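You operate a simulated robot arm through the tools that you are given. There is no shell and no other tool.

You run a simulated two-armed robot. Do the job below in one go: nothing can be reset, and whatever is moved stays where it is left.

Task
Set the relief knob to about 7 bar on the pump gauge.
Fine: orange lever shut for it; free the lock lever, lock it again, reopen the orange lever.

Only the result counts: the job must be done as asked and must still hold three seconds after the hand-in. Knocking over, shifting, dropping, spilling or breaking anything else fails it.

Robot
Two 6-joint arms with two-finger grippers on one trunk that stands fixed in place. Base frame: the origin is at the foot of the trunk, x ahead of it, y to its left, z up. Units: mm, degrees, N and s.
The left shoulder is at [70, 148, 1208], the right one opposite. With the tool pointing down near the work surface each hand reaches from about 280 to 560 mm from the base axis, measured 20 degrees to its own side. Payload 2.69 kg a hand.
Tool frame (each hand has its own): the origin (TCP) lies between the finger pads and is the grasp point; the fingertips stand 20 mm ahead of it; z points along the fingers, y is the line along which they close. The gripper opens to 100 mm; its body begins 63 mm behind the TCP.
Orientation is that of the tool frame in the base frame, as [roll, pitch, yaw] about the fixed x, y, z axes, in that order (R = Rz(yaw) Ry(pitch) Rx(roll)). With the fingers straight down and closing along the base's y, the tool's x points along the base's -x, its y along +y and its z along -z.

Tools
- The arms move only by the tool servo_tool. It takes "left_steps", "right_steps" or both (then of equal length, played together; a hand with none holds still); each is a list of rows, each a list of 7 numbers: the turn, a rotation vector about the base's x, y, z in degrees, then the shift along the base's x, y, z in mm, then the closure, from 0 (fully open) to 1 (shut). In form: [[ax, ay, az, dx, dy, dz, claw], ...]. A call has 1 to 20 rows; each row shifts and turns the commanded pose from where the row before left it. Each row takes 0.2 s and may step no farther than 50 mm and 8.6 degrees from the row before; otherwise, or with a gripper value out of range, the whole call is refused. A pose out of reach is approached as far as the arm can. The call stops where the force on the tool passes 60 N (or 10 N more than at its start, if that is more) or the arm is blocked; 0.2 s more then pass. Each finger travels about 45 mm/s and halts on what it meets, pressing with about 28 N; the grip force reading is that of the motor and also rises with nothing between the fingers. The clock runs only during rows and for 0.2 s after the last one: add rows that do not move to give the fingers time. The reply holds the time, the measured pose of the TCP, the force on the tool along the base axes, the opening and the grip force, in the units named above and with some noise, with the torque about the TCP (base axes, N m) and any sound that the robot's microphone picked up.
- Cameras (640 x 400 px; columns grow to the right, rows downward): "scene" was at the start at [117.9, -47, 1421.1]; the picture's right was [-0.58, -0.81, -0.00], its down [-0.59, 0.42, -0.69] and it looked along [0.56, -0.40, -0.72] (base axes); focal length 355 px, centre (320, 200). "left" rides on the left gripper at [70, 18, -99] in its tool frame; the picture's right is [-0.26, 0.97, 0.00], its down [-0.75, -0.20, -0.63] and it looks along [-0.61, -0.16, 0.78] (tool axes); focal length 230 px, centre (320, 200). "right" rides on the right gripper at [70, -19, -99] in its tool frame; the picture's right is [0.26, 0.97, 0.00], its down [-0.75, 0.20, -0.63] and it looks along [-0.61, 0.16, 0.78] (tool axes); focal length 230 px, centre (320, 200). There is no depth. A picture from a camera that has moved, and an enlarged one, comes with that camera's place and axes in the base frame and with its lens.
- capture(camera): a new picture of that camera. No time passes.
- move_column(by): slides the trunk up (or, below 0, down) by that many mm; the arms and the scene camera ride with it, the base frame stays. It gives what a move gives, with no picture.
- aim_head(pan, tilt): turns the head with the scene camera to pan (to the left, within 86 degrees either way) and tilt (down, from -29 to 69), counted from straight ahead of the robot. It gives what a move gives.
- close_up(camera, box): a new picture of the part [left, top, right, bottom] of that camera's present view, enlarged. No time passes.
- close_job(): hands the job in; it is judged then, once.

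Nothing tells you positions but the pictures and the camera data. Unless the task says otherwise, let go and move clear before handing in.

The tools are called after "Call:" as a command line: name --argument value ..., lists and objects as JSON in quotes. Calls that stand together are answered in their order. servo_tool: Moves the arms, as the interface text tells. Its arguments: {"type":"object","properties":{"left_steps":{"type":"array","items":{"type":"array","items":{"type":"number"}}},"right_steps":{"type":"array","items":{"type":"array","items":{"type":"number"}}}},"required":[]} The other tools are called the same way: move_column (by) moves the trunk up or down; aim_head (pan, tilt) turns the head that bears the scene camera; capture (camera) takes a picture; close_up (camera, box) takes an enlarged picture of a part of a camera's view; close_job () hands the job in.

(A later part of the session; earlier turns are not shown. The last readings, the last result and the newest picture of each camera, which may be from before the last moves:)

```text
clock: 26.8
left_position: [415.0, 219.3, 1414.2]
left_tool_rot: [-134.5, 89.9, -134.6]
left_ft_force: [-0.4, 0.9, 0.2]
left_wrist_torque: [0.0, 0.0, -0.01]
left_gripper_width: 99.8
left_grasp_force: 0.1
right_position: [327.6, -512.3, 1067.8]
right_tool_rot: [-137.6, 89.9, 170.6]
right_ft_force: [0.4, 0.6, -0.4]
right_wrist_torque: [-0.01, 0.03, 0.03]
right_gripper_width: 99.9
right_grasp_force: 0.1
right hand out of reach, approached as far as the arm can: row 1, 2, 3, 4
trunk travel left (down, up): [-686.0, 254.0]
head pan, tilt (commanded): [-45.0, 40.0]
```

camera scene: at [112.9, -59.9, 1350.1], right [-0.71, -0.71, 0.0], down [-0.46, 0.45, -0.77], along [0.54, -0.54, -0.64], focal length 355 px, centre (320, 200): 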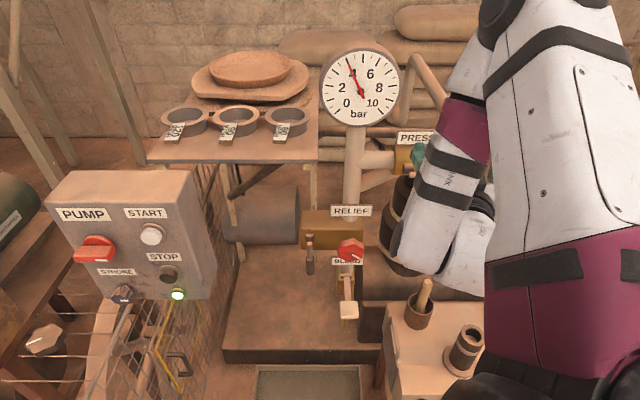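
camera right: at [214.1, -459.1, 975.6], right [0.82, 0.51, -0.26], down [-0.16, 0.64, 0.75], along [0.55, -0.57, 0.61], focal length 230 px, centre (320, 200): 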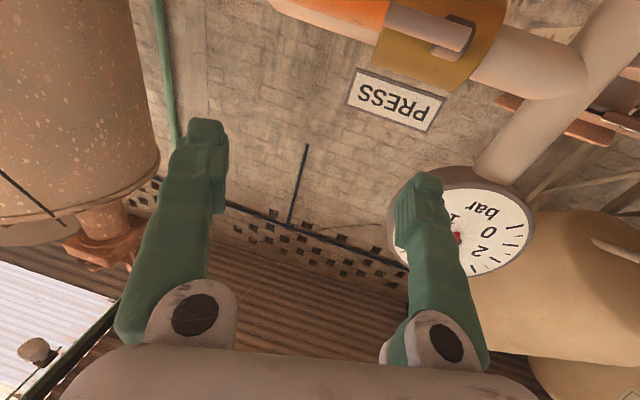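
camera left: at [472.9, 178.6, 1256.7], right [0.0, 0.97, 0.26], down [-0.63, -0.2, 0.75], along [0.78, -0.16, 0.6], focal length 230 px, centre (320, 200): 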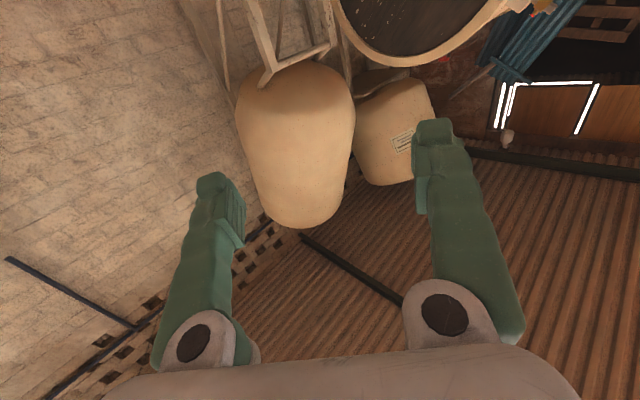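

The limits are clearer: the elbow can't fold further, but moving down/out is fine. I'll lower the trunk 80 mm, close the gripper (to use it as a pusher) and align to 45° in front of the orange lever, slightly above it.

Call:
move_column --by -60

Call:
servo_tool --right_steps '[[0, 0, 0, -15, -15, 0, 0.5], [0, 0, 3.4, -20, -20, 0, 1], [0, 0, 3.4, -15, -15, 0, 1], [0, 0, 0, 0, 0, 0, 1], [0, 0, 0, 0, 0, 0, 1], [0, 0, 0, 0, 0, 0, 1]]'

Call:
capture --camera "right"

Call:
capture --camera "scene"

```text
clock: 27.8
left_position: [412.3, 218.1, 1353.1]
left_tool_rot: [42.2, 89.9, 42.0]
left_ft_force: [0.5, 0.3, -0.2]
left_wrist_torque: [0.02, -0.04, 0.01]
left_gripper_width: 100.3
left_grasp_force: 0.0
right_position: [326.3, -513.9, 1006.3]
right_tool_rot: [-141.5, 89.9, 166.5]
right_ft_force: [0.5, 0.1, -0.4]
right_wrist_torque: [-0.02, 0.01, 0.03]
right_gripper_width: 100.1
right_grasp_force: 0.1
trunk travel left (down, up): [-626.0, 314.0]
head pan, tilt (commanded): [-45.0, 40.0]
```

```text
clock: 29.2
left_position: [413.4, 217.5, 1352.3]
left_tool_rot: [-152.0, 90.0, -152.1]
left_ft_force: [-0.2, 0.1, 0.3]
left_wrist_torque: [-0.01, -0.01, 0.0]
left_gripper_width: 99.9
left_grasp_force: 0.0
right_position: [327.4, -513.5, 1008.1]
right_tool_rot: [-142.8, 89.9, 165.2]
right_ft_force: [-0.3, -0.8, 0.9]
right_wrist_torque: [0.0, -0.03, -0.02]
right_gripper_width: 0.0
right_grasp_force: 18.0
right hand out of reach, approached as far as the arm can: row 1, 2, 3
trunk travel left (down, up): [-626.0, 314.0]
head pan, tilt (commanded): [-45.0, 40.0]
```

```text
taken
camera right: at [250.1, -446.9, 937.8], right [0.76, 0.6, -0.26], down [-0.23, 0.62, 0.75], along [0.61, -0.51, 0.61], focal length 230 px, centre (320, 200)
```

right: 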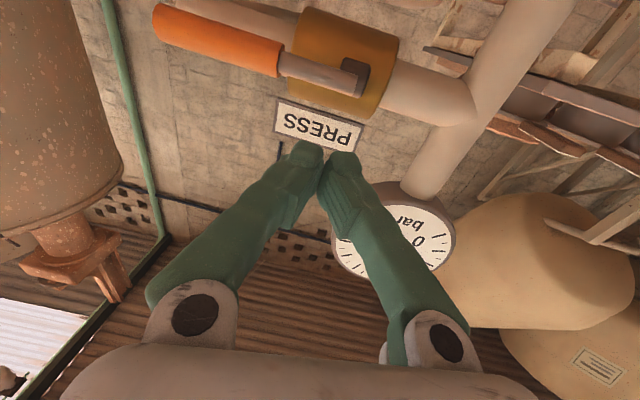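

```text
taken
camera scene: at [112.8, -59.9, 1290.1], right [-0.71, -0.71, 0.0], down [-0.45, 0.45, -0.77], along [0.54, -0.54, -0.64], focal length 355 px, centre (320, 200)
```

scene: 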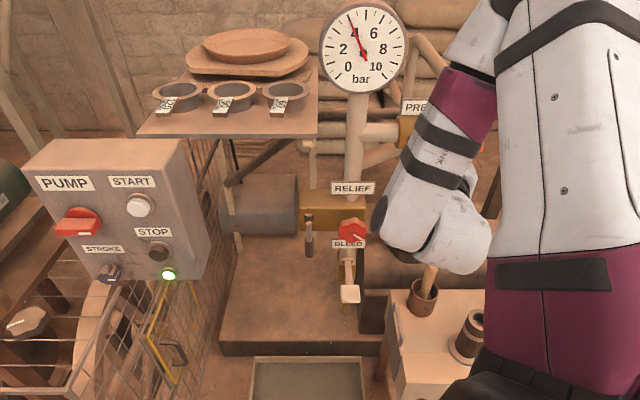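

Moving sideways while retracted over-bends the wrist, so I'll go forward first (above the lever, stopping short of the valve body), then move right over the orange handle.

Call:
servo_tool --right_steps '[[0, 0, 0, 4, -4, 8, 1], [0, 0, 0, 7, -7, 8, 1], [0, 0, 0, 8, -8, 4, 1], [0, 0, 0, 8, -8, 0, 1]]'

Call:
capture --camera "right"

```text
clock: 30.2
left_position: [414.6, 217.6, 1353.0]
left_tool_rot: [-160.4, 89.9, -160.6]
left_ft_force: [0.2, 0.0, 0.0]
left_wrist_torque: [-0.01, -0.04, -0.02]
left_gripper_width: 99.9
left_grasp_force: 0.0
right_position: [361.2, -529.0, 1021.2]
right_tool_rot: [-134.8, 89.9, 173.1]
right_ft_force: [0.1, -0.7, 0.9]
right_wrist_torque: [0.02, -0.01, 0.02]
right_gripper_width: 0.0
right_grasp_force: 28.0
right hand out of reach, approached as far as the arm can: row 1, 2
trunk travel left (down, up): [-626.0, 314.0]
head pan, tilt (commanded): [-45.0, 40.0]
```

```text
taken
camera right: at [284.7, -462.1, 952.1], right [0.76, 0.59, -0.26], down [-0.23, 0.62, 0.75], along [0.61, -0.51, 0.61], focal length 230 px, centre (320, 200)
```

right: 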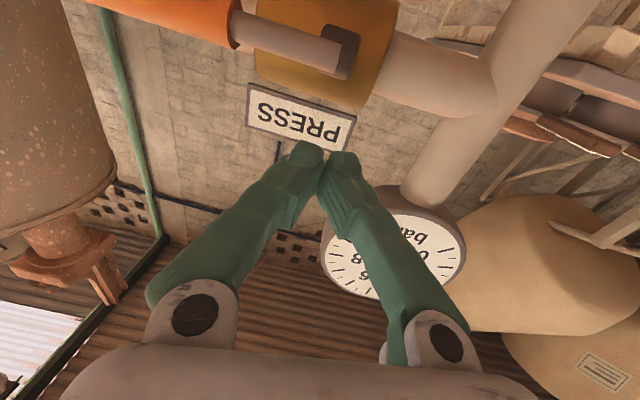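

Call:
servo_tool --right_steps '[[0, 0, 0, -12, -14, 0, 1], [0, 0, 0, -12, -14, 0, 1], [0, 0, 0, -12, -14, 0, 1], [0, 0, 0, -12, -14, 0, 1]]'

Call:
capture --camera "right"

```text
clock: 31.2
left_position: [414.3, 218.7, 1352.7]
left_tool_rot: [28.1, 90.0, 28.0]
left_ft_force: [0.3, 0.4, -0.3]
left_wrist_torque: [0.0, 0.01, 0.0]
left_gripper_width: 100.2
left_grasp_force: 0.0
right_position: [356.7, -533.7, 1005.5]
right_tool_rot: [-125.6, 89.9, -177.7]
right_ft_force: [0.6, 0.2, -0.1]
right_wrist_torque: [0.01, 0.0, 0.03]
right_gripper_width: 0.0
right_grasp_force: 28.1
right hand out of reach, approached as far as the arm can: row 1, 2, 3, 4
trunk travel left (down, up): [-626.0, 314.0]
head pan, tilt (commanded): [-45.0, 40.0]
```

```text
taken
camera right: at [279.3, -467.0, 936.7], right [0.76, 0.59, -0.26], down [-0.23, 0.62, 0.75], along [0.61, -0.51, 0.61], focal length 230 px, centre (320, 200)
```

right: 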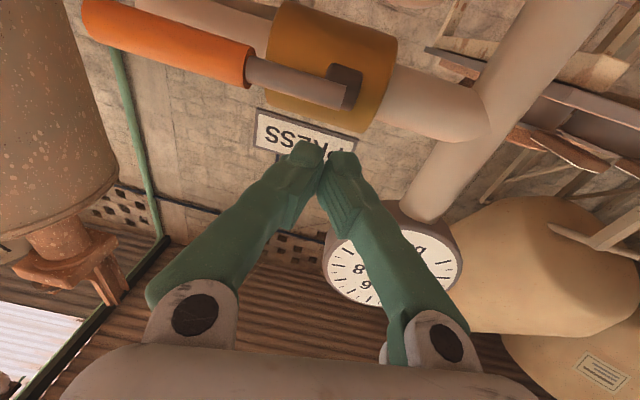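

Still limited; the wrist is over-bent with a fully horizontal hand here. A hand pitched about 45° down lines up with the forearm and is good enough to push the orange lever, so I'll pitch down while rising.

Call:
servo_tool --right_steps '[[5.7, 5.7, 0, -3, 3, 10, 1], [5.7, 5.7, 0, -3, 3, 10, 1], [5.7, 5.7, 0, -2, 2, 10, 1], [5.7, 5.7, 0, 0, 0, 10, 1], [5.7, 5.7, 0, 0, 0, 5, 1]]'

Call:
capture --camera "right"

Call:
capture --camera "scene"

```text
clock: 32.4
left_position: [412.4, 215.5, 1353.3]
left_tool_rot: [114.5, 89.9, 114.2]
left_ft_force: [0.3, 0.4, 0.2]
left_wrist_torque: [0.01, 0.0, 0.03]
left_gripper_width: 99.8
left_grasp_force: 0.0
right_position: [379.6, -470.0, 1010.5]
right_tool_rot: [-173.2, 49.4, 135.0]
right_ft_force: [0.0, 0.1, -0.1]
right_wrist_torque: [-0.01, 0.02, 0.01]
right_gripper_width: 0.0
right_grasp_force: 27.7
right hand out of reach, approached as far as the arm can: row 1, 2, 3, 4
trunk travel left (down, up): [-626.0, 314.0]
head pan, tilt (commanded): [-45.0, 40.0]
```

```text
taken
camera right: at [288.1, -389.9, 1024.2], right [0.62, 0.74, -0.27], down [0.22, 0.17, 0.96], along [0.75, -0.66, -0.05], focal length 230 px, centre (320, 200)
```

right: 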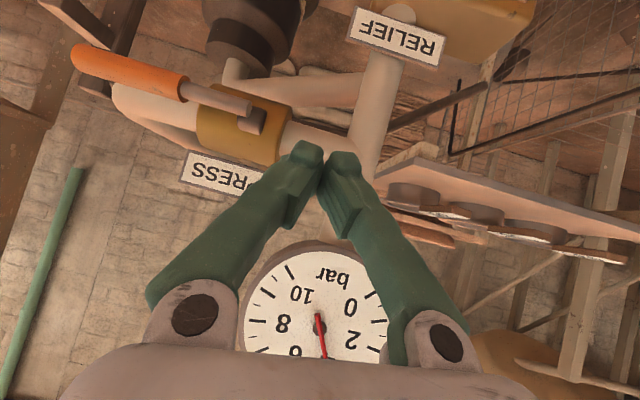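

```text
taken
camera scene: at [112.9, -61.8, 1289.9], right [-0.71, -0.71, 0.0], down [-0.45, 0.46, -0.77], along [0.54, -0.54, -0.64], focal length 355 px, centre (320, 200)
```

scene: 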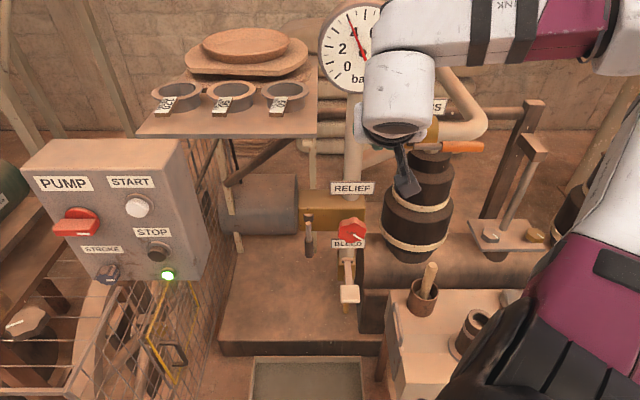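

The pitched-down pose is comfortable for the arm. Now I'll try moving right toward the orange handle while staying in front of and above it.

Call:
servo_tool --right_steps '[[0, 0, 0, -15, -15, 5, 1], [0, 0, 0, -15, -15, 5, 1], [0, 0, 0, -15, -15, 5, 1]]'

Call:
capture --camera "scene"

```text
clock: 33.2
left_position: [414.3, 218.5, 1353.6]
left_tool_rot: [-130.6, 89.9, -130.7]
left_ft_force: [0.1, 0.4, 0.3]
left_wrist_torque: [0.04, -0.01, 0.03]
left_gripper_width: 99.9
left_grasp_force: 0.0
right_position: [379.8, -470.6, 1011.9]
right_tool_rot: [-172.9, 49.5, 135.2]
right_ft_force: [0.9, 0.7, -0.1]
right_wrist_torque: [-0.03, 0.05, 0.01]
right_gripper_width: 0.0
right_grasp_force: 27.5
right hand out of reach, approached as far as the arm can: row 1, 2, 3
trunk travel left (down, up): [-626.0, 314.0]
head pan, tilt (commanded): [-45.0, 40.0]
```

```text
taken
camera scene: at [112.8, -59.5, 1290.1], right [-0.71, -0.71, 0.0], down [-0.45, 0.45, -0.77], along [0.54, -0.54, -0.64], focal length 355 px, centre (320, 200)
```

scene: 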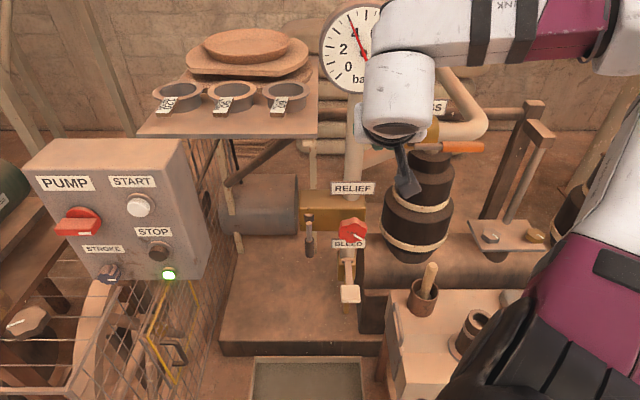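

Call:
servo_tool --right_steps '[[0, 0, 0, 0, -20, 0, 1]]'

Call:
servo_tool --right_steps '[[0, 0, 0, -20, 0, 0, 1]]'

Call:
servo_tool --right_steps '[[0, 0, 0, 0, 0, 20, 1]]'

Call:
servo_tool --right_steps '[[5, 0, 0, 0, 0, 0, 1]]'

Call:
servo_tool --right_steps '[[0, 0, 5, 0, 0, 0, 1]]'

```text
clock: 33.6
left_position: [414.8, 218.8, 1352.5]
left_tool_rot: [-143.7, 89.9, -144.0]
left_ft_force: [-0.3, 0.6, 0.3]
left_wrist_torque: [0.0, -0.01, -0.03]
left_gripper_width: 99.9
left_grasp_force: 0.0
right_position: [388.1, -479.8, 1004.5]
right_tool_rot: [-173.0, 49.5, 135.3]
right_ft_force: [-0.2, -0.8, 0.8]
right_wrist_torque: [0.02, 0.02, -0.03]
right_gripper_width: 0.0
right_grasp_force: 27.8
right hand out of reach, approached as far as the arm can: row 1
trunk travel left (down, up): [-626.0, 314.0]
head pan, tilt (commanded): [-45.0, 40.0]
```

```text
clock: 34.0
left_position: [414.1, 219.0, 1353.5]
left_tool_rot: [-107.7, 89.9, -108.0]
left_ft_force: [0.2, -0.6, 0.0]
left_wrist_torque: [-0.02, -0.01, -0.03]
left_gripper_width: 100.2
left_grasp_force: 0.1
right_position: [381.3, -472.9, 1000.2]
right_tool_rot: [-173.0, 49.6, 135.1]
right_ft_force: [0.7, 0.5, 0.2]
right_wrist_torque: [0.0, 0.01, 0.0]
right_gripper_width: 0.0
right_grasp_force: 27.3
right hand out of reach, approached as far as the arm can: row 1
trunk travel left (down, up): [-626.0, 314.0]
head pan, tilt (commanded): [-45.0, 40.0]
```

```text
clock: 34.4
left_position: [412.3, 215.8, 1353.5]
left_tool_rot: [-93.2, 89.9, -93.4]
left_ft_force: [-1.2, 0.6, -0.4]
left_wrist_torque: [-0.01, 0.01, 0.01]
left_gripper_width: 100.0
left_grasp_force: 0.0
right_position: [381.6, -473.1, 1017.8]
right_tool_rot: [-173.0, 49.7, 135.1]
right_ft_force: [0.5, -0.7, 0.4]
right_wrist_torque: [-0.01, 0.0, 0.03]
right_gripper_width: 0.0
right_grasp_force: 28.2
trunk travel left (down, up): [-626.0, 314.0]
head pan, tilt (commanded): [-45.0, 40.0]
```

```text
clock: 34.8
left_position: [414.1, 219.8, 1352.0]
left_tool_rot: [-120.4, 89.9, -120.6]
left_ft_force: [0.3, -0.4, 1.2]
left_wrist_torque: [0.0, 0.02, 0.06]
left_gripper_width: 100.1
left_grasp_force: 0.2
right_position: [390.4, -458.0, 1018.3]
right_tool_rot: [-178.0, 46.1, 131.4]
right_ft_force: [0.8, -0.4, 0.4]
right_wrist_torque: [-0.02, -0.02, -0.02]
right_gripper_width: 0.0
right_grasp_force: 28.0
right hand out of reach, approached as far as the arm can: row 1
trunk travel left (down, up): [-626.0, 314.0]
head pan, tilt (commanded): [-45.0, 40.0]
```

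```text
clock: 35.2
left_position: [414.1, 217.5, 1352.8]
left_tool_rot: [148.1, 90.0, 147.8]
left_ft_force: [0.4, 0.3, -0.7]
left_wrist_torque: [-0.01, 0.0, 0.01]
left_gripper_width: 99.7
left_grasp_force: 0.1
right_position: [390.6, -458.6, 1017.1]
right_tool_rot: [-178.0, 45.9, 133.9]
right_ft_force: [0.0, -0.2, -0.7]
right_wrist_torque: [-0.03, -0.01, -0.03]
right_gripper_width: 0.2
right_grasp_force: 28.0
trunk travel left (down, up): [-626.0, 314.0]
head pan, tilt (commanded): [-45.0, 40.0]
```

Right-side moves are limited depending on the hand's heading; earlier, with the hand heading about -60° the right-side lever position was attainable. I'll back off, raise the trunk a little, then go back to a horizontal hand with a heading near -61°.

Call:
servo_tool --right_steps '[[0, 0, 0, -15, 15, 0, 1], [0, 0, -6, -10, 10, 0, 1], [0, 0, -6, 0, 0, 0, 1]]'

Call:
move_column --by 60

Call:
servo_tool --right_steps '[[-7.2, -4.0, 0, 0, 0, 0, 1], [-7.2, -4.0, 0, 0, 0, 0, 1], [-7.2, -4.0, 0, 0, 0, 0, 1], [-7.2, -4.0, 0, 0, 0, 0, 1], [-7.2, -4.0, 0, 0, 0, 0, 1]]'

Call:
capture --camera "scene"

Call:
capture --camera "right"

```text
clock: 36.0
left_position: [414.1, 216.7, 1354.3]
left_tool_rot: [16.9, 89.9, 16.9]
left_ft_force: [-0.2, 0.0, -0.2]
left_wrist_torque: [-0.02, 0.0, 0.0]
left_gripper_width: 99.6
left_grasp_force: 0.0
right_position: [375.5, -434.2, 1005.5]
right_tool_rot: [-178.0, 45.8, 124.2]
right_ft_force: [0.0, 0.4, 0.7]
right_wrist_torque: [0.02, 0.03, -0.02]
right_gripper_width: 0.0
right_grasp_force: 27.9
right hand out of reach, approached as far as the arm can: row 1, 3
trunk travel left (down, up): [-626.0, 314.0]
head pan, tilt (commanded): [-45.0, 40.0]
```

```text
clock: 37.0
left_position: [414.1, 217.8, 1414.2]
left_tool_rot: [-149.5, 89.9, -149.6]
left_ft_force: [0.1, -0.5, -0.5]
left_wrist_torque: [0.0, 0.03, 0.02]
left_gripper_width: 99.8
left_grasp_force: 0.1
right_position: [374.8, -434.1, 1066.9]
right_tool_rot: [-178.1, 46.0, 124.3]
right_ft_force: [-0.1, 0.2, -0.1]
right_wrist_torque: [0.04, -0.02, -0.02]
right_gripper_width: 0.0
right_grasp_force: 27.8
trunk travel left (down, up): [-686.0, 254.0]
head pan, tilt (commanded): [-45.0, 40.0]
```

```text
clock: 38.2
left_position: [415.2, 217.0, 1412.3]
left_tool_rot: [166.1, 89.8, 166.0]
left_ft_force: [-0.7, -0.5, -0.9]
left_wrist_torque: [0.0, -0.02, 0.05]
left_gripper_width: 100.1
left_grasp_force: 0.1
right_position: [329.5, -502.9, 1105.0]
right_tool_rot: [-129.8, 85.5, 171.4]
right_ft_force: [0.1, -0.5, -0.6]
right_wrist_torque: [0.0, 0.03, 0.0]
right_gripper_width: 0.1
right_grasp_force: 28.2
right hand out of reach, approached as far as the arm can: row 1, 2, 3, 4, 5
trunk travel left (down, up): [-686.0, 254.0]
head pan, tilt (commanded): [-45.0, 40.0]
```

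```text
taken
camera scene: at [113.4, -60.7, 1350.0], right [-0.71, -0.71, 0.0], down [-0.46, 0.45, -0.77], along [0.54, -0.54, -0.64], focal length 355 px, centre (320, 200)
```

scene: 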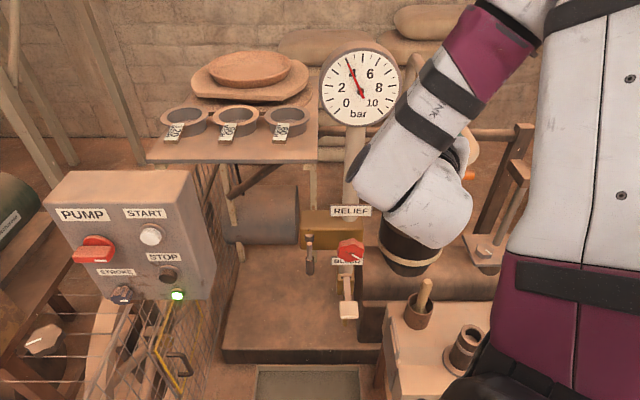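

```text
taken
camera right: at [255.9, -426.5, 1040.6], right [0.8, 0.5, -0.32], down [-0.1, 0.63, 0.77], along [0.59, -0.59, 0.56], focal length 230 px, centre (320, 200)
```

right: 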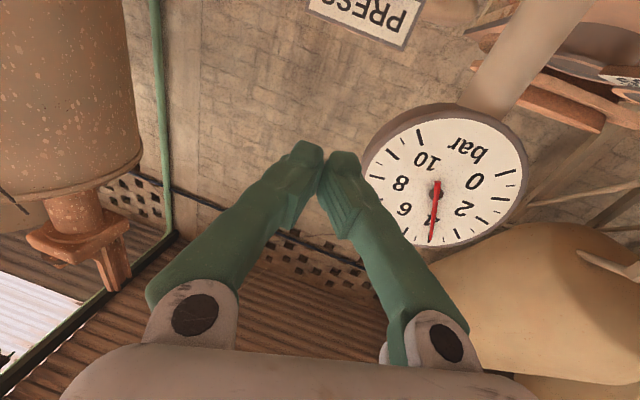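

Heading is now about -59° and horizontal. Moving right and down together should stay inside the limit; I'll do that in small steps, staying above and in front of the lever.

Call:
servo_tool --right_steps '[[0, 0, 0, -6, -10, -18, 1], [0, 0, 0, -6, -10, -18, 1], [0, 0, 0, -6, -10, -18, 1], [0, 0, 0, -6, -10, -18, 1]]'

Call:
capture --camera "right"

```text
clock: 39.2
left_position: [413.5, 217.2, 1413.7]
left_tool_rot: [149.8, 89.9, 149.6]
left_ft_force: [1.0, 0.2, -0.5]
left_wrist_torque: [-0.02, 0.01, -0.02]
left_gripper_width: 100.0
left_grasp_force: 0.0
right_position: [303.4, -546.2, 1033.5]
right_tool_rot: [-131.2, 85.5, 170.2]
right_ft_force: [-0.7, -0.7, -0.4]
right_wrist_torque: [-0.02, -0.02, 0.0]
right_gripper_width: 0.3
right_grasp_force: 28.2
right hand out of reach, approached as far as the arm can: row 4
trunk travel left (down, up): [-686.0, 254.0]
head pan, tilt (commanded): [-45.0, 40.0]
```

```text
taken
camera right: at [229.2, -469.4, 970.7], right [0.8, 0.5, -0.32], down [-0.09, 0.63, 0.77], along [0.59, -0.59, 0.56], focal length 230 px, centre (320, 200)
```

right: 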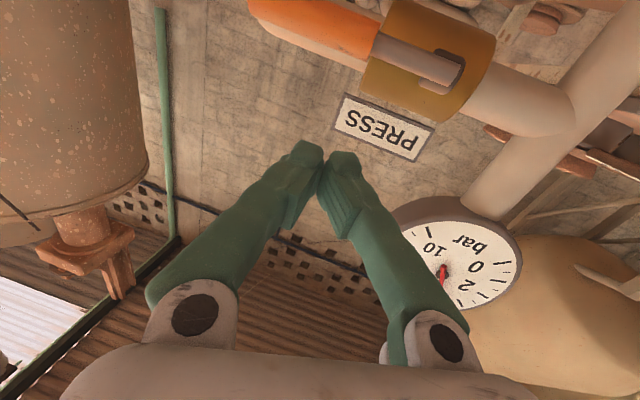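

Call:
move_column --by 50

Call:
servo_tool --right_steps '[[0, 0, 0, -3, -8, -20, 1], [0, 0, 0, -3, -8, -20, 1], [0, 0, 0, -4, -9, -20, 1], [0, 0, 0, -5, -8, -18, 1]]'

Call:
capture --camera "right"

Call:
capture --camera "scene"

```text
clock: 40.2
left_position: [413.4, 216.4, 1463.3]
left_tool_rot: [-151.4, 89.9, -151.5]
left_ft_force: [0.5, -0.5, 0.7]
left_wrist_torque: [0.0, -0.02, 0.02]
left_gripper_width: 99.9
left_grasp_force: 0.1
right_position: [302.4, -543.8, 1084.6]
right_tool_rot: [-130.4, 85.3, 170.7]
right_ft_force: [0.7, -0.3, -0.2]
right_wrist_torque: [-0.01, 0.0, 0.07]
right_gripper_width: 0.0
right_grasp_force: 28.1
trunk travel left (down, up): [-736.0, 204.0]
head pan, tilt (commanded): [-45.0, 40.0]
```

```text
clock: 41.2
left_position: [413.3, 217.2, 1463.8]
left_tool_rot: [15.0, 90.0, 15.0]
left_ft_force: [-0.4, -0.8, 0.1]
left_wrist_torque: [0.0, 0.01, 0.01]
left_gripper_width: 99.9
left_grasp_force: 0.0
right_position: [293.0, -561.8, 1063.8]
right_tool_rot: [-131.1, 85.3, 170.0]
right_ft_force: [0.1, 0.0, 0.4]
right_wrist_torque: [-0.01, -0.02, 0.01]
right_gripper_width: 0.1
right_grasp_force: 27.8
right hand out of reach, approached as far as the arm can: row 1, 2, 3, 4
trunk travel left (down, up): [-736.0, 204.0]
head pan, tilt (commanded): [-45.0, 40.0]
```

```text
taken
camera right: at [220.0, -486.1, 1001.4], right [0.8, 0.5, -0.32], down [-0.09, 0.63, 0.77], along [0.59, -0.59, 0.55], focal length 230 px, centre (320, 200)
```

right: 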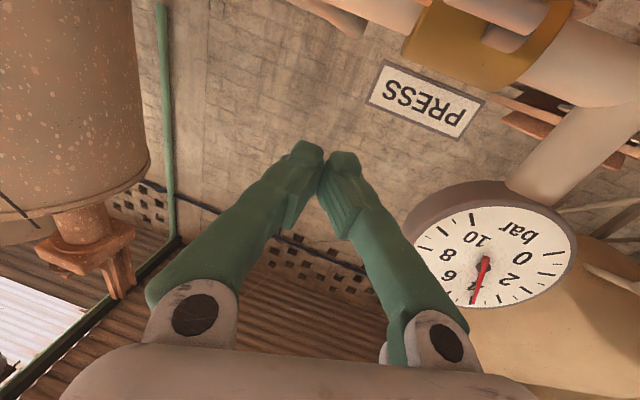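

```text
taken
camera scene: at [112.8, -60.2, 1400.1], right [-0.71, -0.71, 0.0], down [-0.45, 0.45, -0.77], along [0.54, -0.54, -0.64], focal length 355 px, centre (320, 200)
```

scene: 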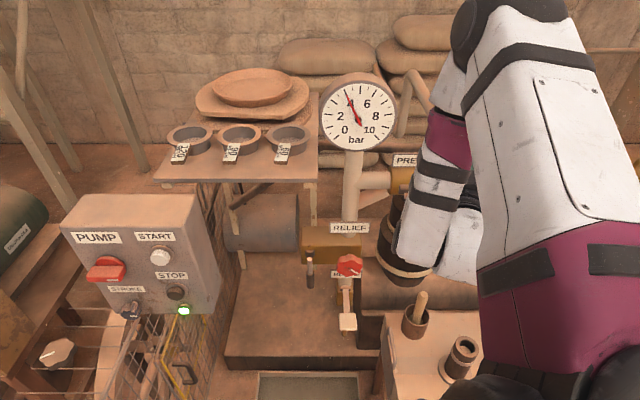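

There's also a lower bound on hand height relative to the shoulder, but I can use the trunk for vertical travel. I'll lower the trunk so the closed fingers are just above lever height, then advance over the orange handle.

Call:
move_column --by -60

Call:
servo_tool --right_steps '[[0, 0, 0, 6, -10, 0, 1], [0, 0, 0, 6, -10, 0, 1], [0, 0, 0, 0, 0, 0, 1]]'

Call:
capture --camera "right"

```text
clock: 42.2
left_position: [412.8, 218.2, 1402.8]
left_tool_rot: [-126.1, 90.0, -126.3]
left_ft_force: [0.6, -0.3, -0.3]
left_wrist_torque: [0.02, 0.01, -0.02]
left_gripper_width: 100.1
left_grasp_force: 0.1
right_position: [294.3, -562.7, 1004.5]
right_tool_rot: [-131.1, 85.3, 170.1]
right_ft_force: [-0.2, -0.9, 0.3]
right_wrist_torque: [0.0, -0.03, -0.01]
right_gripper_width: 0.0
right_grasp_force: 28.0
trunk travel left (down, up): [-676.0, 264.0]
head pan, tilt (commanded): [-45.0, 40.0]
```

```text
clock: 43.0
left_position: [414.1, 217.9, 1402.9]
left_tool_rot: [-142.1, 89.9, -142.2]
left_ft_force: [-0.8, 0.0, 0.0]
left_wrist_torque: [-0.02, 0.01, 0.0]
left_gripper_width: 99.9
left_grasp_force: 0.1
right_position: [300.1, -570.6, 1003.0]
right_tool_rot: [-131.5, 85.2, 169.4]
right_ft_force: [-0.9, -0.1, 0.7]
right_wrist_torque: [0.02, 0.02, 0.0]
right_gripper_width: 0.2
right_grasp_force: 27.7
right hand out of reach, approached as far as the arm can: row 2
trunk travel left (down, up): [-676.0, 264.0]
head pan, tilt (commanded): [-45.0, 40.0]
```

```text
taken
camera right: at [227.0, -494.0, 939.1], right [0.81, 0.5, -0.32], down [-0.09, 0.63, 0.77], along [0.58, -0.59, 0.55], focal length 230 px, centre (320, 200)
```

right: 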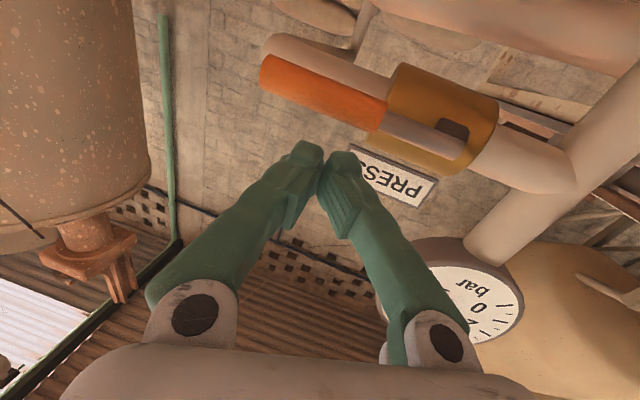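

I'm about 22 mm short. Turning the heading a bit more to the right should allow more travel; I'll yaw -8° and then advance toward the wall.

Call:
servo_tool --right_steps '[[0, 0, -8, 0, 0, 0, 1], [0, 0, 0, 7, -7, 0, 1], [0, 0, 0, 0, 0, 0, 1]]'

Call:
capture --camera "right"

```text
clock: 43.8
left_position: [414.2, 217.6, 1403.3]
left_tool_rot: [10.0, 90.0, 9.8]
left_ft_force: [-0.6, -0.4, -0.6]
left_wrist_torque: [-0.02, 0.02, 0.01]
left_gripper_width: 99.9
left_grasp_force: 0.1
right_position: [300.7, -585.1, 1012.9]
right_tool_rot: [-131.3, 85.3, 161.8]
right_ft_force: [-0.4, -0.2, -0.6]
right_wrist_torque: [-0.02, 0.0, 0.02]
right_gripper_width: 0.2
right_grasp_force: 28.3
right hand out of reach, approached as far as the arm can: row 1
trunk travel left (down, up): [-676.0, 264.0]
head pan, tilt (commanded): [-45.0, 40.0]
```

```text
taken
camera right: at [237.6, -499.2, 950.6], right [0.87, 0.39, -0.32], down [0.0, 0.64, 0.77], along [0.5, -0.67, 0.55], focal length 230 px, centre (320, 200)
```

right: 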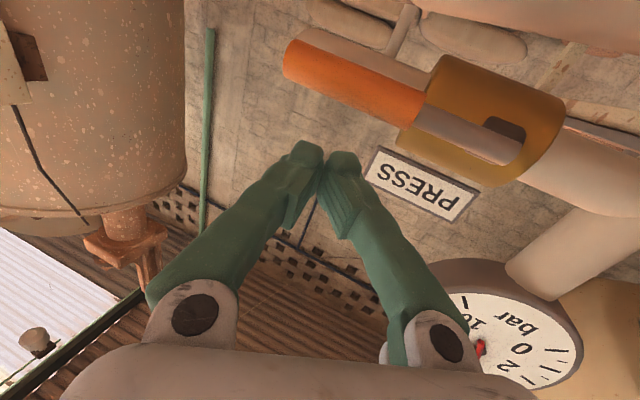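

Call:
servo_tool --right_steps '[[0, 0, -4, 0, 0, 0, 1], [0, 0, 0, 5, -7, 0, 1], [0, 0, 0, 0, 0, 0, 1]]'

Call:
move_column --by -12

Call:
close_up --camera "right" --box '[200, 0, 640, 275]'

```text
clock: 44.6
left_position: [413.9, 218.7, 1403.9]
left_tool_rot: [-146.2, 90.0, -146.3]
left_ft_force: [-0.4, -0.8, 0.0]
left_wrist_torque: [0.01, 0.03, 0.0]
left_gripper_width: 100.3
left_grasp_force: 0.1
right_position: [301.6, -596.0, 1019.0]
right_tool_rot: [-131.0, 85.4, 158.2]
right_ft_force: [0.8, -0.1, -0.8]
right_wrist_torque: [0.01, -0.02, -0.02]
right_gripper_width: 0.0
right_grasp_force: 27.7
right hand out of reach, approached as far as the arm can: row 1
trunk travel left (down, up): [-676.0, 264.0]
head pan, tilt (commanded): [-45.0, 40.0]
```

```text
clock: 45.2
left_position: [415.3, 217.2, 1391.6]
left_tool_rot: [-154.8, 90.0, -155.0]
left_ft_force: [0.2, -0.4, -0.2]
left_wrist_torque: [0.0, 0.0, 0.0]
left_gripper_width: 100.1
left_grasp_force: 0.1
right_position: [301.8, -596.1, 1006.8]
right_tool_rot: [-131.2, 85.4, 158.1]
right_ft_force: [-0.6, -0.2, 0.4]
right_wrist_torque: [0.0, 0.03, 0.01]
right_gripper_width: 0.2
right_grasp_force: 27.8
trunk travel left (down, up): [-664.0, 276.0]
head pan, tilt (commanded): [-45.0, 40.0]
```

```text
1.45 times, centred on (420, 138) of right
camera zoom: at [245.8, -505.5, 943.3], right [0.89, 0.33, -0.32], down [0.04, 0.64, 0.77], along [0.45, -0.7, 0.55], focal length 335 px, centre (174, 291)
```

zoom: 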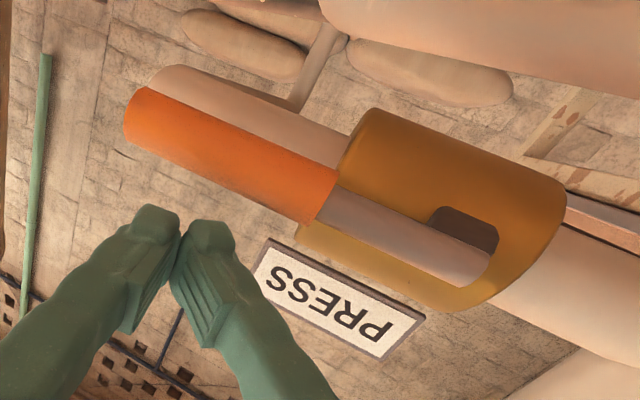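

The closed fingertips are right above the orange handle (tip at about (308, -615, 1006)). I'll lower the trunk in small steps to touch it and feel whether it turns downward.

Call:
move_column --by -10

Call:
move_column --by -8

Call:
capture --camera "right"

```text
clock: 45.7
left_position: [413.4, 217.0, 1380.7]
left_tool_rot: [20.9, 89.9, 20.7]
left_ft_force: [-0.2, 0.5, -0.6]
left_wrist_torque: [-0.03, 0.0, -0.03]
left_gripper_width: 99.9
left_grasp_force: 0.1
right_position: [301.9, -594.5, 995.6]
right_tool_rot: [-131.1, 85.3, 158.1]
right_ft_force: [-1.0, -0.5, -0.9]
right_wrist_torque: [-0.01, 0.01, 0.03]
right_gripper_width: 0.1
right_grasp_force: 28.0
trunk travel left (down, up): [-654.0, 286.0]
head pan, tilt (commanded): [-45.0, 40.0]
```

```text
clock: 46.3
left_position: [414.2, 217.4, 1373.1]
left_tool_rot: [23.6, 90.0, 23.5]
left_ft_force: [-0.3, -0.1, 0.8]
left_wrist_torque: [0.05, -0.02, -0.01]
left_gripper_width: 100.0
left_grasp_force: 0.1
right_position: [302.3, -595.6, 986.9]
right_tool_rot: [-131.1, 85.3, 158.0]
right_ft_force: [0.9, 0.7, 0.8]
right_wrist_torque: [-0.04, -0.04, -0.01]
right_gripper_width: 0.0
right_grasp_force: 27.7
trunk travel left (down, up): [-646.0, 294.0]
head pan, tilt (commanded): [-45.0, 40.0]
```

```text
taken
camera right: at [245.7, -505.5, 925.3], right [0.89, 0.33, -0.32], down [0.04, 0.64, 0.77], along [0.45, -0.7, 0.55], focal length 230 px, centre (320, 200)
```

right: 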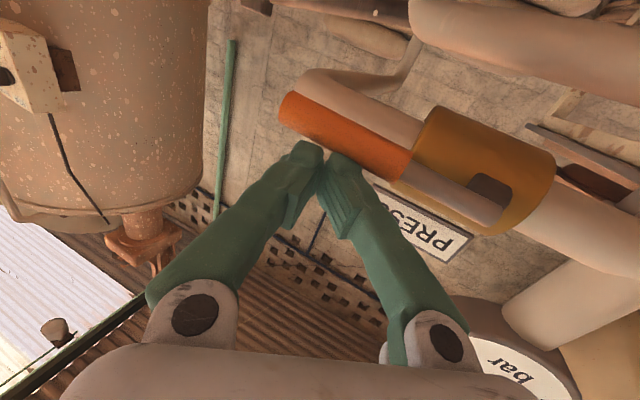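

Call:
move_column --by -6

Call:
move_column --by -6

Call:
capture --camera "right"

```text
clock: 46.9
left_position: [414.0, 218.3, 1366.4]
left_tool_rot: [22.9, 90.0, 22.7]
left_ft_force: [0.3, 0.0, -0.5]
left_wrist_torque: [-0.03, -0.01, -0.01]
left_gripper_width: 100.1
left_grasp_force: 0.1
right_position: [302.5, -595.0, 982.7]
right_tool_rot: [-131.2, 85.2, 158.0]
right_ft_force: [0.5, 0.3, 0.4]
right_wrist_torque: [0.01, -0.01, -0.01]
right_gripper_width: 0.1
right_grasp_force: 27.4
trunk travel left (down, up): [-640.0, 300.0]
head pan, tilt (commanded): [-45.0, 40.0]
```

```text
clock: 47.4
left_position: [414.2, 217.4, 1362.0]
left_tool_rot: [-158.0, 90.0, -158.0]
left_ft_force: [-0.5, -0.2, -0.3]
left_wrist_torque: [0.04, 0.0, -0.01]
left_gripper_width: 99.9
left_grasp_force: 0.3
right_position: [301.4, -594.6, 976.0]
right_tool_rot: [-131.2, 85.1, 158.2]
right_ft_force: [-0.4, 0.1, -0.5]
right_wrist_torque: [0.02, -0.03, 0.0]
right_gripper_width: 0.0
right_grasp_force: 28.2
trunk travel left (down, up): [-634.0, 306.0]
head pan, tilt (commanded): [-45.0, 40.0]
```

```text
taken
camera right: at [245.8, -505.4, 913.3], right [0.89, 0.33, -0.32], down [0.04, 0.64, 0.77], along [0.45, -0.7, 0.55], focal length 230 px, centre (320, 200)
```

right: 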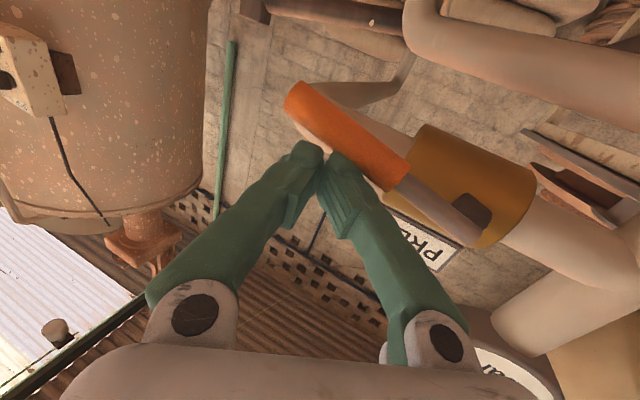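

The lever is turning downward with almost no resistance. I'll keep following its arc: lower with the trunk and shift left with the hand.

Call:
move_column --by -15

Call:
servo_tool --right_steps '[[0, 0, 0, 5, 5, 0, 1], [0, 0, 0, 0, 0, 0, 1]]'

Call:
capture --camera "right"

Call:
capture --camera "scene"

```text
clock: 48.0
left_position: [414.4, 217.4, 1345.4]
left_tool_rot: [-5.4, 90.0, -5.5]
left_ft_force: [-0.1, -0.4, -0.1]
left_wrist_torque: [-0.03, -0.01, 0.0]
left_gripper_width: 100.0
left_grasp_force: 0.1
right_position: [301.3, -595.9, 960.4]
right_tool_rot: [-131.4, 85.2, 157.8]
right_ft_force: [0.0, -0.2, -0.7]
right_wrist_torque: [0.02, 0.03, 0.0]
right_gripper_width: 0.0
right_grasp_force: 28.2
trunk travel left (down, up): [-619.0, 321.0]
head pan, tilt (commanded): [-45.0, 40.0]
```

```text
clock: 48.6
left_position: [415.6, 218.2, 1346.0]
left_tool_rot: [-171.0, 90.0, -171.2]
left_ft_force: [-0.1, 0.9, 1.0]
left_wrist_torque: [-0.01, 0.0, 0.01]
left_gripper_width: 99.7
left_grasp_force: 0.1
right_position: [303.9, -591.4, 964.7]
right_tool_rot: [-132.1, 85.2, 157.1]
right_ft_force: [0.0, -0.4, -0.9]
right_wrist_torque: [-0.02, -0.03, 0.02]
right_gripper_width: 0.0
right_grasp_force: 27.7
right hand out of reach, approached as far as the arm can: row 1
trunk travel left (down, up): [-619.0, 321.0]
head pan, tilt (commanded): [-45.0, 40.0]
```

```text
taken
camera right: at [248.1, -502.1, 902.0], right [0.89, 0.33, -0.32], down [0.04, 0.64, 0.77], along [0.45, -0.7, 0.55], focal length 230 px, centre (320, 200)
```

right: 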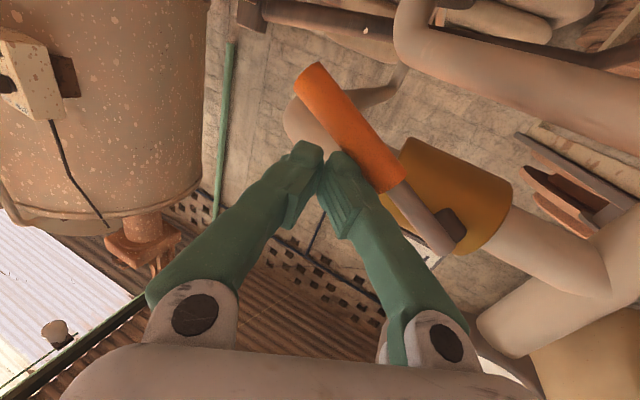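

```text
taken
camera scene: at [112.8, -60.2, 1283.1], right [-0.71, -0.71, 0.0], down [-0.45, 0.45, -0.77], along [0.54, -0.54, -0.64], focal length 355 px, centre (320, 200)
```

scene: 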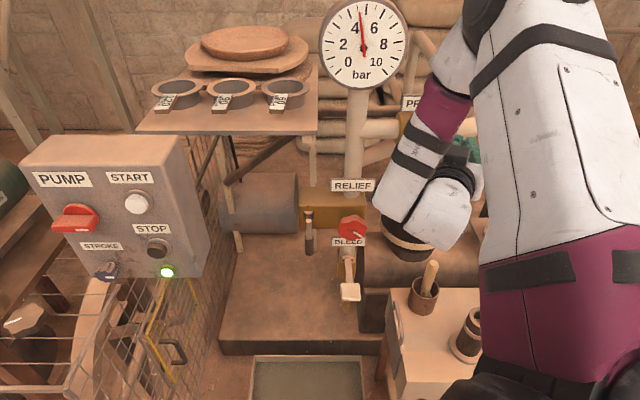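

The gauge is rising (about 5 bar) as the valve closes, so down is the right direction. Continuing along the arc.

Call:
move_column --by -15

Call:
servo_tool --right_steps '[[0, 0, 0, 8, 6, 0, 1], [0, 0, 0, 0, 0, 0, 1]]'

Call:
move_column --by -15

Call:
capture --camera "right"

Call:
capture --camera "scene"

```text
clock: 49.3
left_position: [414.5, 217.6, 1331.6]
left_tool_rot: [167.8, 89.9, 167.4]
left_ft_force: [0.0, -0.2, 0.8]
left_wrist_torque: [0.0, 0.01, 0.02]
left_gripper_width: 99.9
left_grasp_force: 0.1
right_position: [305.1, -591.6, 948.5]
right_tool_rot: [-132.3, 85.3, 157.0]
right_ft_force: [0.9, -0.5, 0.1]
right_wrist_torque: [0.0, -0.01, -0.03]
right_gripper_width: 0.0
right_grasp_force: 28.3
trunk travel left (down, up): [-604.0, 336.0]
head pan, tilt (commanded): [-45.0, 40.0]
```

```text
clock: 49.9
left_position: [413.9, 218.0, 1331.2]
left_tool_rot: [-174.4, 90.0, -174.8]
left_ft_force: [0.8, -1.1, 0.1]
left_wrist_torque: [0.0, -0.03, -0.01]
left_gripper_width: 100.2
left_grasp_force: 0.1
right_position: [308.5, -589.9, 954.5]
right_tool_rot: [-132.7, 85.2, 156.5]
right_ft_force: [0.1, -0.5, 0.3]
right_wrist_torque: [0.03, 0.01, 0.0]
right_gripper_width: 0.2
right_grasp_force: 27.9
right hand out of reach, approached as far as the arm can: row 1
trunk travel left (down, up): [-604.0, 336.0]
head pan, tilt (commanded): [-45.0, 40.0]
```

```text
clock: 50.5
left_position: [412.8, 217.2, 1316.0]
left_tool_rot: [5.0, 90.0, 4.8]
left_ft_force: [0.4, 0.0, 0.0]
left_wrist_torque: [0.0, 0.02, -0.02]
left_gripper_width: 100.2
left_grasp_force: 0.1
right_position: [309.4, -588.7, 939.7]
right_tool_rot: [-132.7, 85.2, 156.6]
right_ft_force: [0.2, 0.1, 0.0]
right_wrist_torque: [0.0, 0.0, 0.02]
right_gripper_width: 0.0
right_grasp_force: 28.2
trunk travel left (down, up): [-589.0, 351.0]
head pan, tilt (commanded): [-45.0, 40.0]
```

```text
taken
camera right: at [252.2, -499.7, 876.8], right [0.89, 0.33, -0.32], down [0.04, 0.64, 0.77], along [0.46, -0.7, 0.55], focal length 230 px, centre (320, 200)
```

right: 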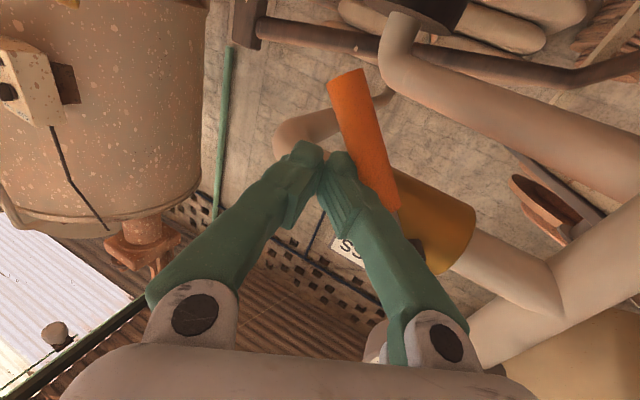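

```text
taken
camera scene: at [112.7, -60.3, 1253.0], right [-0.71, -0.71, 0.0], down [-0.45, 0.45, -0.77], along [0.54, -0.54, -0.64], focal length 355 px, centre (320, 200)
```

scene: 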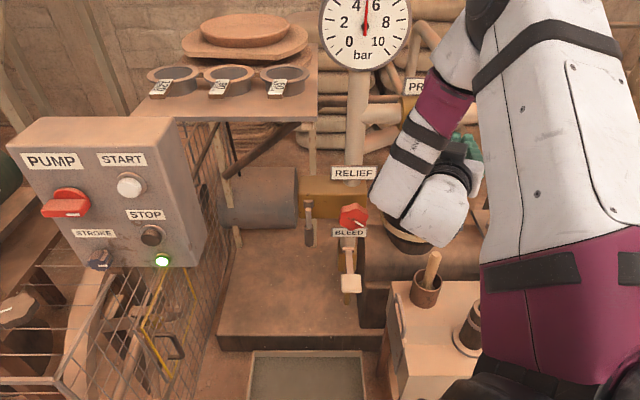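

The gauge is rising and the lever is past halfway. I'll continue with alternating small left/up hand steps and trunk lowering so the fingertips push the lever to vertical.

Call:
servo_tool --right_steps '[[0, 0, 0, 8, 8, 12, 1], [0, 0, 0, 0, 0, 0, 1]]'

Call:
move_column --by -25

Call:
servo_tool --right_steps '[[0, 0, 0, 8, 8, 12, 1], [0, 0, 0, 0, 0, 0, 1]]'

Call:
move_column --by -25

Call:
capture --camera "right"

Call:
capture --camera "scene"

```text
clock: 51.1
left_position: [414.2, 216.4, 1316.0]
left_tool_rot: [173.3, 90.0, 173.2]
left_ft_force: [0.9, -0.5, 0.2]
left_wrist_torque: [0.04, 0.0, 0.02]
left_gripper_width: 100.0
left_grasp_force: 0.1
right_position: [316.4, -582.0, 950.9]
right_tool_rot: [-132.9, 85.0, 156.5]
right_ft_force: [-0.1, -0.2, 0.0]
right_wrist_torque: [-0.04, -0.03, -0.02]
right_gripper_width: 0.2
right_grasp_force: 27.8
trunk travel left (down, up): [-589.0, 351.0]
head pan, tilt (commanded): [-45.0, 40.0]
```

```text
clock: 51.8
left_position: [414.7, 217.5, 1290.5]
left_tool_rot: [-175.6, 90.0, -175.7]
left_ft_force: [-0.5, 0.7, 0.8]
left_wrist_torque: [-0.04, -0.01, 0.01]
left_gripper_width: 99.8
left_grasp_force: 0.1
right_position: [315.8, -581.9, 925.7]
right_tool_rot: [-133.0, 85.1, 156.4]
right_ft_force: [-0.2, -0.4, -0.2]
right_wrist_torque: [0.03, 0.02, -0.01]
right_gripper_width: 0.0
right_grasp_force: 28.0
trunk travel left (down, up): [-564.0, 376.0]
head pan, tilt (commanded): [-45.0, 40.0]
```

```text
clock: 52.4
left_position: [413.5, 218.2, 1290.9]
left_tool_rot: [-89.7, 89.9, -89.9]
left_ft_force: [-0.5, 0.5, 0.1]
left_wrist_torque: [0.02, 0.0, 0.03]
left_gripper_width: 100.1
left_grasp_force: 0.1
right_position: [322.8, -573.3, 941.1]
right_tool_rot: [-133.6, 85.1, 155.7]
right_ft_force: [-1.7, 1.7, -0.3]
right_wrist_torque: [0.0, -0.01, 0.03]
right_gripper_width: 0.0
right_grasp_force: 28.2
trunk travel left (down, up): [-564.0, 376.0]
head pan, tilt (commanded): [-45.0, 40.0]
```

```text
clock: 53.1
left_position: [414.7, 218.5, 1265.3]
left_tool_rot: [27.9, 89.9, 27.6]
left_ft_force: [-0.5, 0.1, -0.2]
left_wrist_torque: [-0.01, 0.01, -0.02]
left_gripper_width: 100.1
left_grasp_force: 0.1
right_position: [324.8, -573.5, 916.1]
right_tool_rot: [-133.6, 85.1, 155.8]
right_ft_force: [-0.6, 0.3, 0.8]
right_wrist_torque: [0.01, 0.01, 0.02]
right_gripper_width: 0.1
right_grasp_force: 27.8
trunk travel left (down, up): [-539.0, 401.0]
head pan, tilt (commanded): [-45.0, 40.0]
```

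```text
taken
camera right: at [267.3, -483.5, 852.6], right [0.89, 0.33, -0.32], down [0.04, 0.63, 0.77], along [0.46, -0.7, 0.55], focal length 230 px, centre (320, 200)
```

right: 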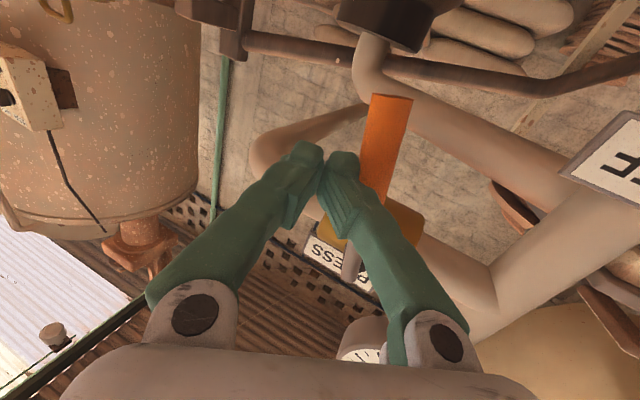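

```text
taken
camera scene: at [112.7, -60.1, 1203.0], right [-0.71, -0.71, 0.0], down [-0.45, 0.45, -0.77], along [0.54, -0.54, -0.64], focal length 355 px, centre (320, 200)
```

scene: 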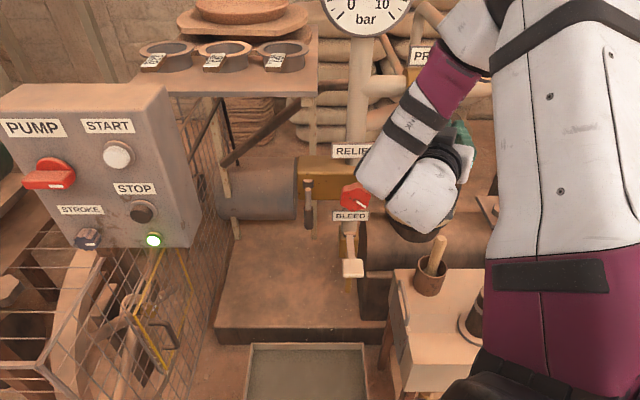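

Call:
servo_tool --right_steps '[[0, 0, 0, 8, 8, 12, 1], [0, 0, 0, 0, 0, 0, 1]]'

Call:
move_column --by -15

Call:
servo_tool --right_steps '[[0, 0, 0, 6, 6, 9, 1], [0, 0, 0, 0, 0, 0, 1]]'

Call:
capture --camera "right"

Call:
aim_head --pan -45 --tilt 25

Call:
capture --camera "scene"

```text
clock: 53.7
left_position: [413.3, 216.9, 1267.3]
left_tool_rot: [-76.2, 89.9, -76.3]
left_ft_force: [0.6, 0.0, -0.4]
left_wrist_torque: [0.0, -0.01, 0.01]
left_gripper_width: 100.0
left_grasp_force: 0.0
right_position: [330.6, -566.1, 928.9]
right_tool_rot: [-133.9, 85.1, 155.5]
right_ft_force: [-3.5, 0.8, -0.1]
right_wrist_torque: [-0.03, 0.05, 0.01]
right_gripper_width: 0.2
right_grasp_force: 28.2
trunk travel left (down, up): [-539.0, 401.0]
head pan, tilt (commanded): [-45.0, 40.0]
```

```text
clock: 54.4
left_position: [413.7, 217.2, 1250.3]
left_tool_rot: [-122.5, 90.0, -122.7]
left_ft_force: [0.4, -0.7, 0.7]
left_wrist_torque: [0.0, -0.01, -0.03]
left_gripper_width: 100.1
left_grasp_force: 0.1
right_position: [330.8, -567.0, 914.6]
right_tool_rot: [-134.1, 85.1, 155.4]
right_ft_force: [-2.1, 0.9, -0.1]
right_wrist_torque: [-0.01, 0.01, 0.04]
right_gripper_width: 0.0
right_grasp_force: 28.6
trunk travel left (down, up): [-524.0, 416.0]
head pan, tilt (commanded): [-45.0, 40.0]
```

```text
clock: 55.0
left_position: [412.8, 216.9, 1252.0]
left_tool_rot: [8.2, 89.9, 7.9]
left_ft_force: [-0.6, -0.3, 0.4]
left_wrist_torque: [0.0, -0.03, -0.02]
left_gripper_width: 99.8
left_grasp_force: 0.1
right_position: [333.3, -560.7, 922.2]
right_tool_rot: [-134.8, 85.1, 154.6]
right_ft_force: [-5.0, -0.6, -2.1]
right_wrist_torque: [0.05, -0.04, 0.01]
right_gripper_width: 0.0
right_grasp_force: 28.0
trunk travel left (down, up): [-524.0, 416.0]
head pan, tilt (commanded): [-45.0, 40.0]
```

```text
taken
camera right: at [276.7, -472.1, 861.2], right [0.89, 0.33, -0.32], down [0.04, 0.63, 0.77], along [0.46, -0.7, 0.55], focal length 230 px, centre (320, 200)
```

right: 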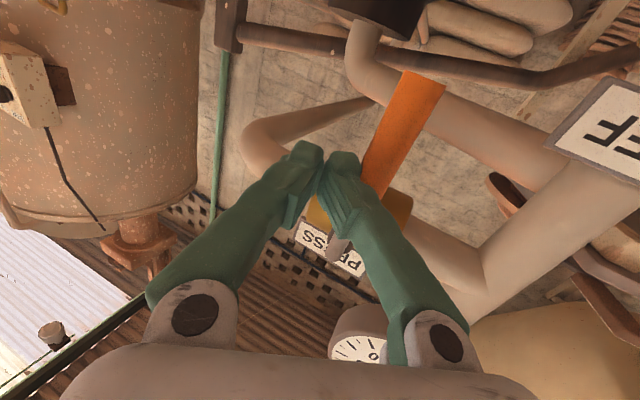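

```text
clock: 55.7
left_position: [411.7, 217.1, 1251.5]
left_tool_rot: [8.9, 89.9, 8.7]
left_ft_force: [0.8, -0.3, 0.1]
left_wrist_torque: [0.0, -0.02, 0.0]
left_gripper_width: 99.9
left_grasp_force: 0.1
right_position: [335.0, -562.3, 923.4]
right_tool_rot: [-134.8, 85.1, 154.8]
right_ft_force: [-6.7, -1.6, -0.9]
right_wrist_torque: [0.02, -0.04, 0.0]
right_gripper_width: 0.0
right_grasp_force: 27.4
trunk travel left (down, up): [-524.0, 416.0]
head pan, tilt (commanded): [-45.0, 25.0]
```

```text
taken
camera scene: at [116.0, -65.5, 1211.5], right [-0.71, -0.71, 0.0], down [-0.3, 0.3, -0.91], along [0.64, -0.64, -0.42], focal length 355 px, centre (320, 200)
```

scene: 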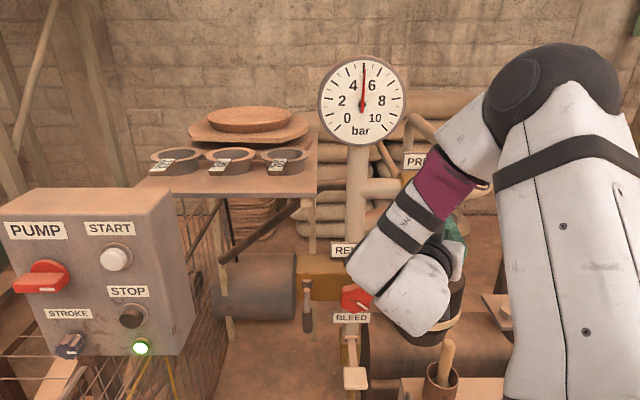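

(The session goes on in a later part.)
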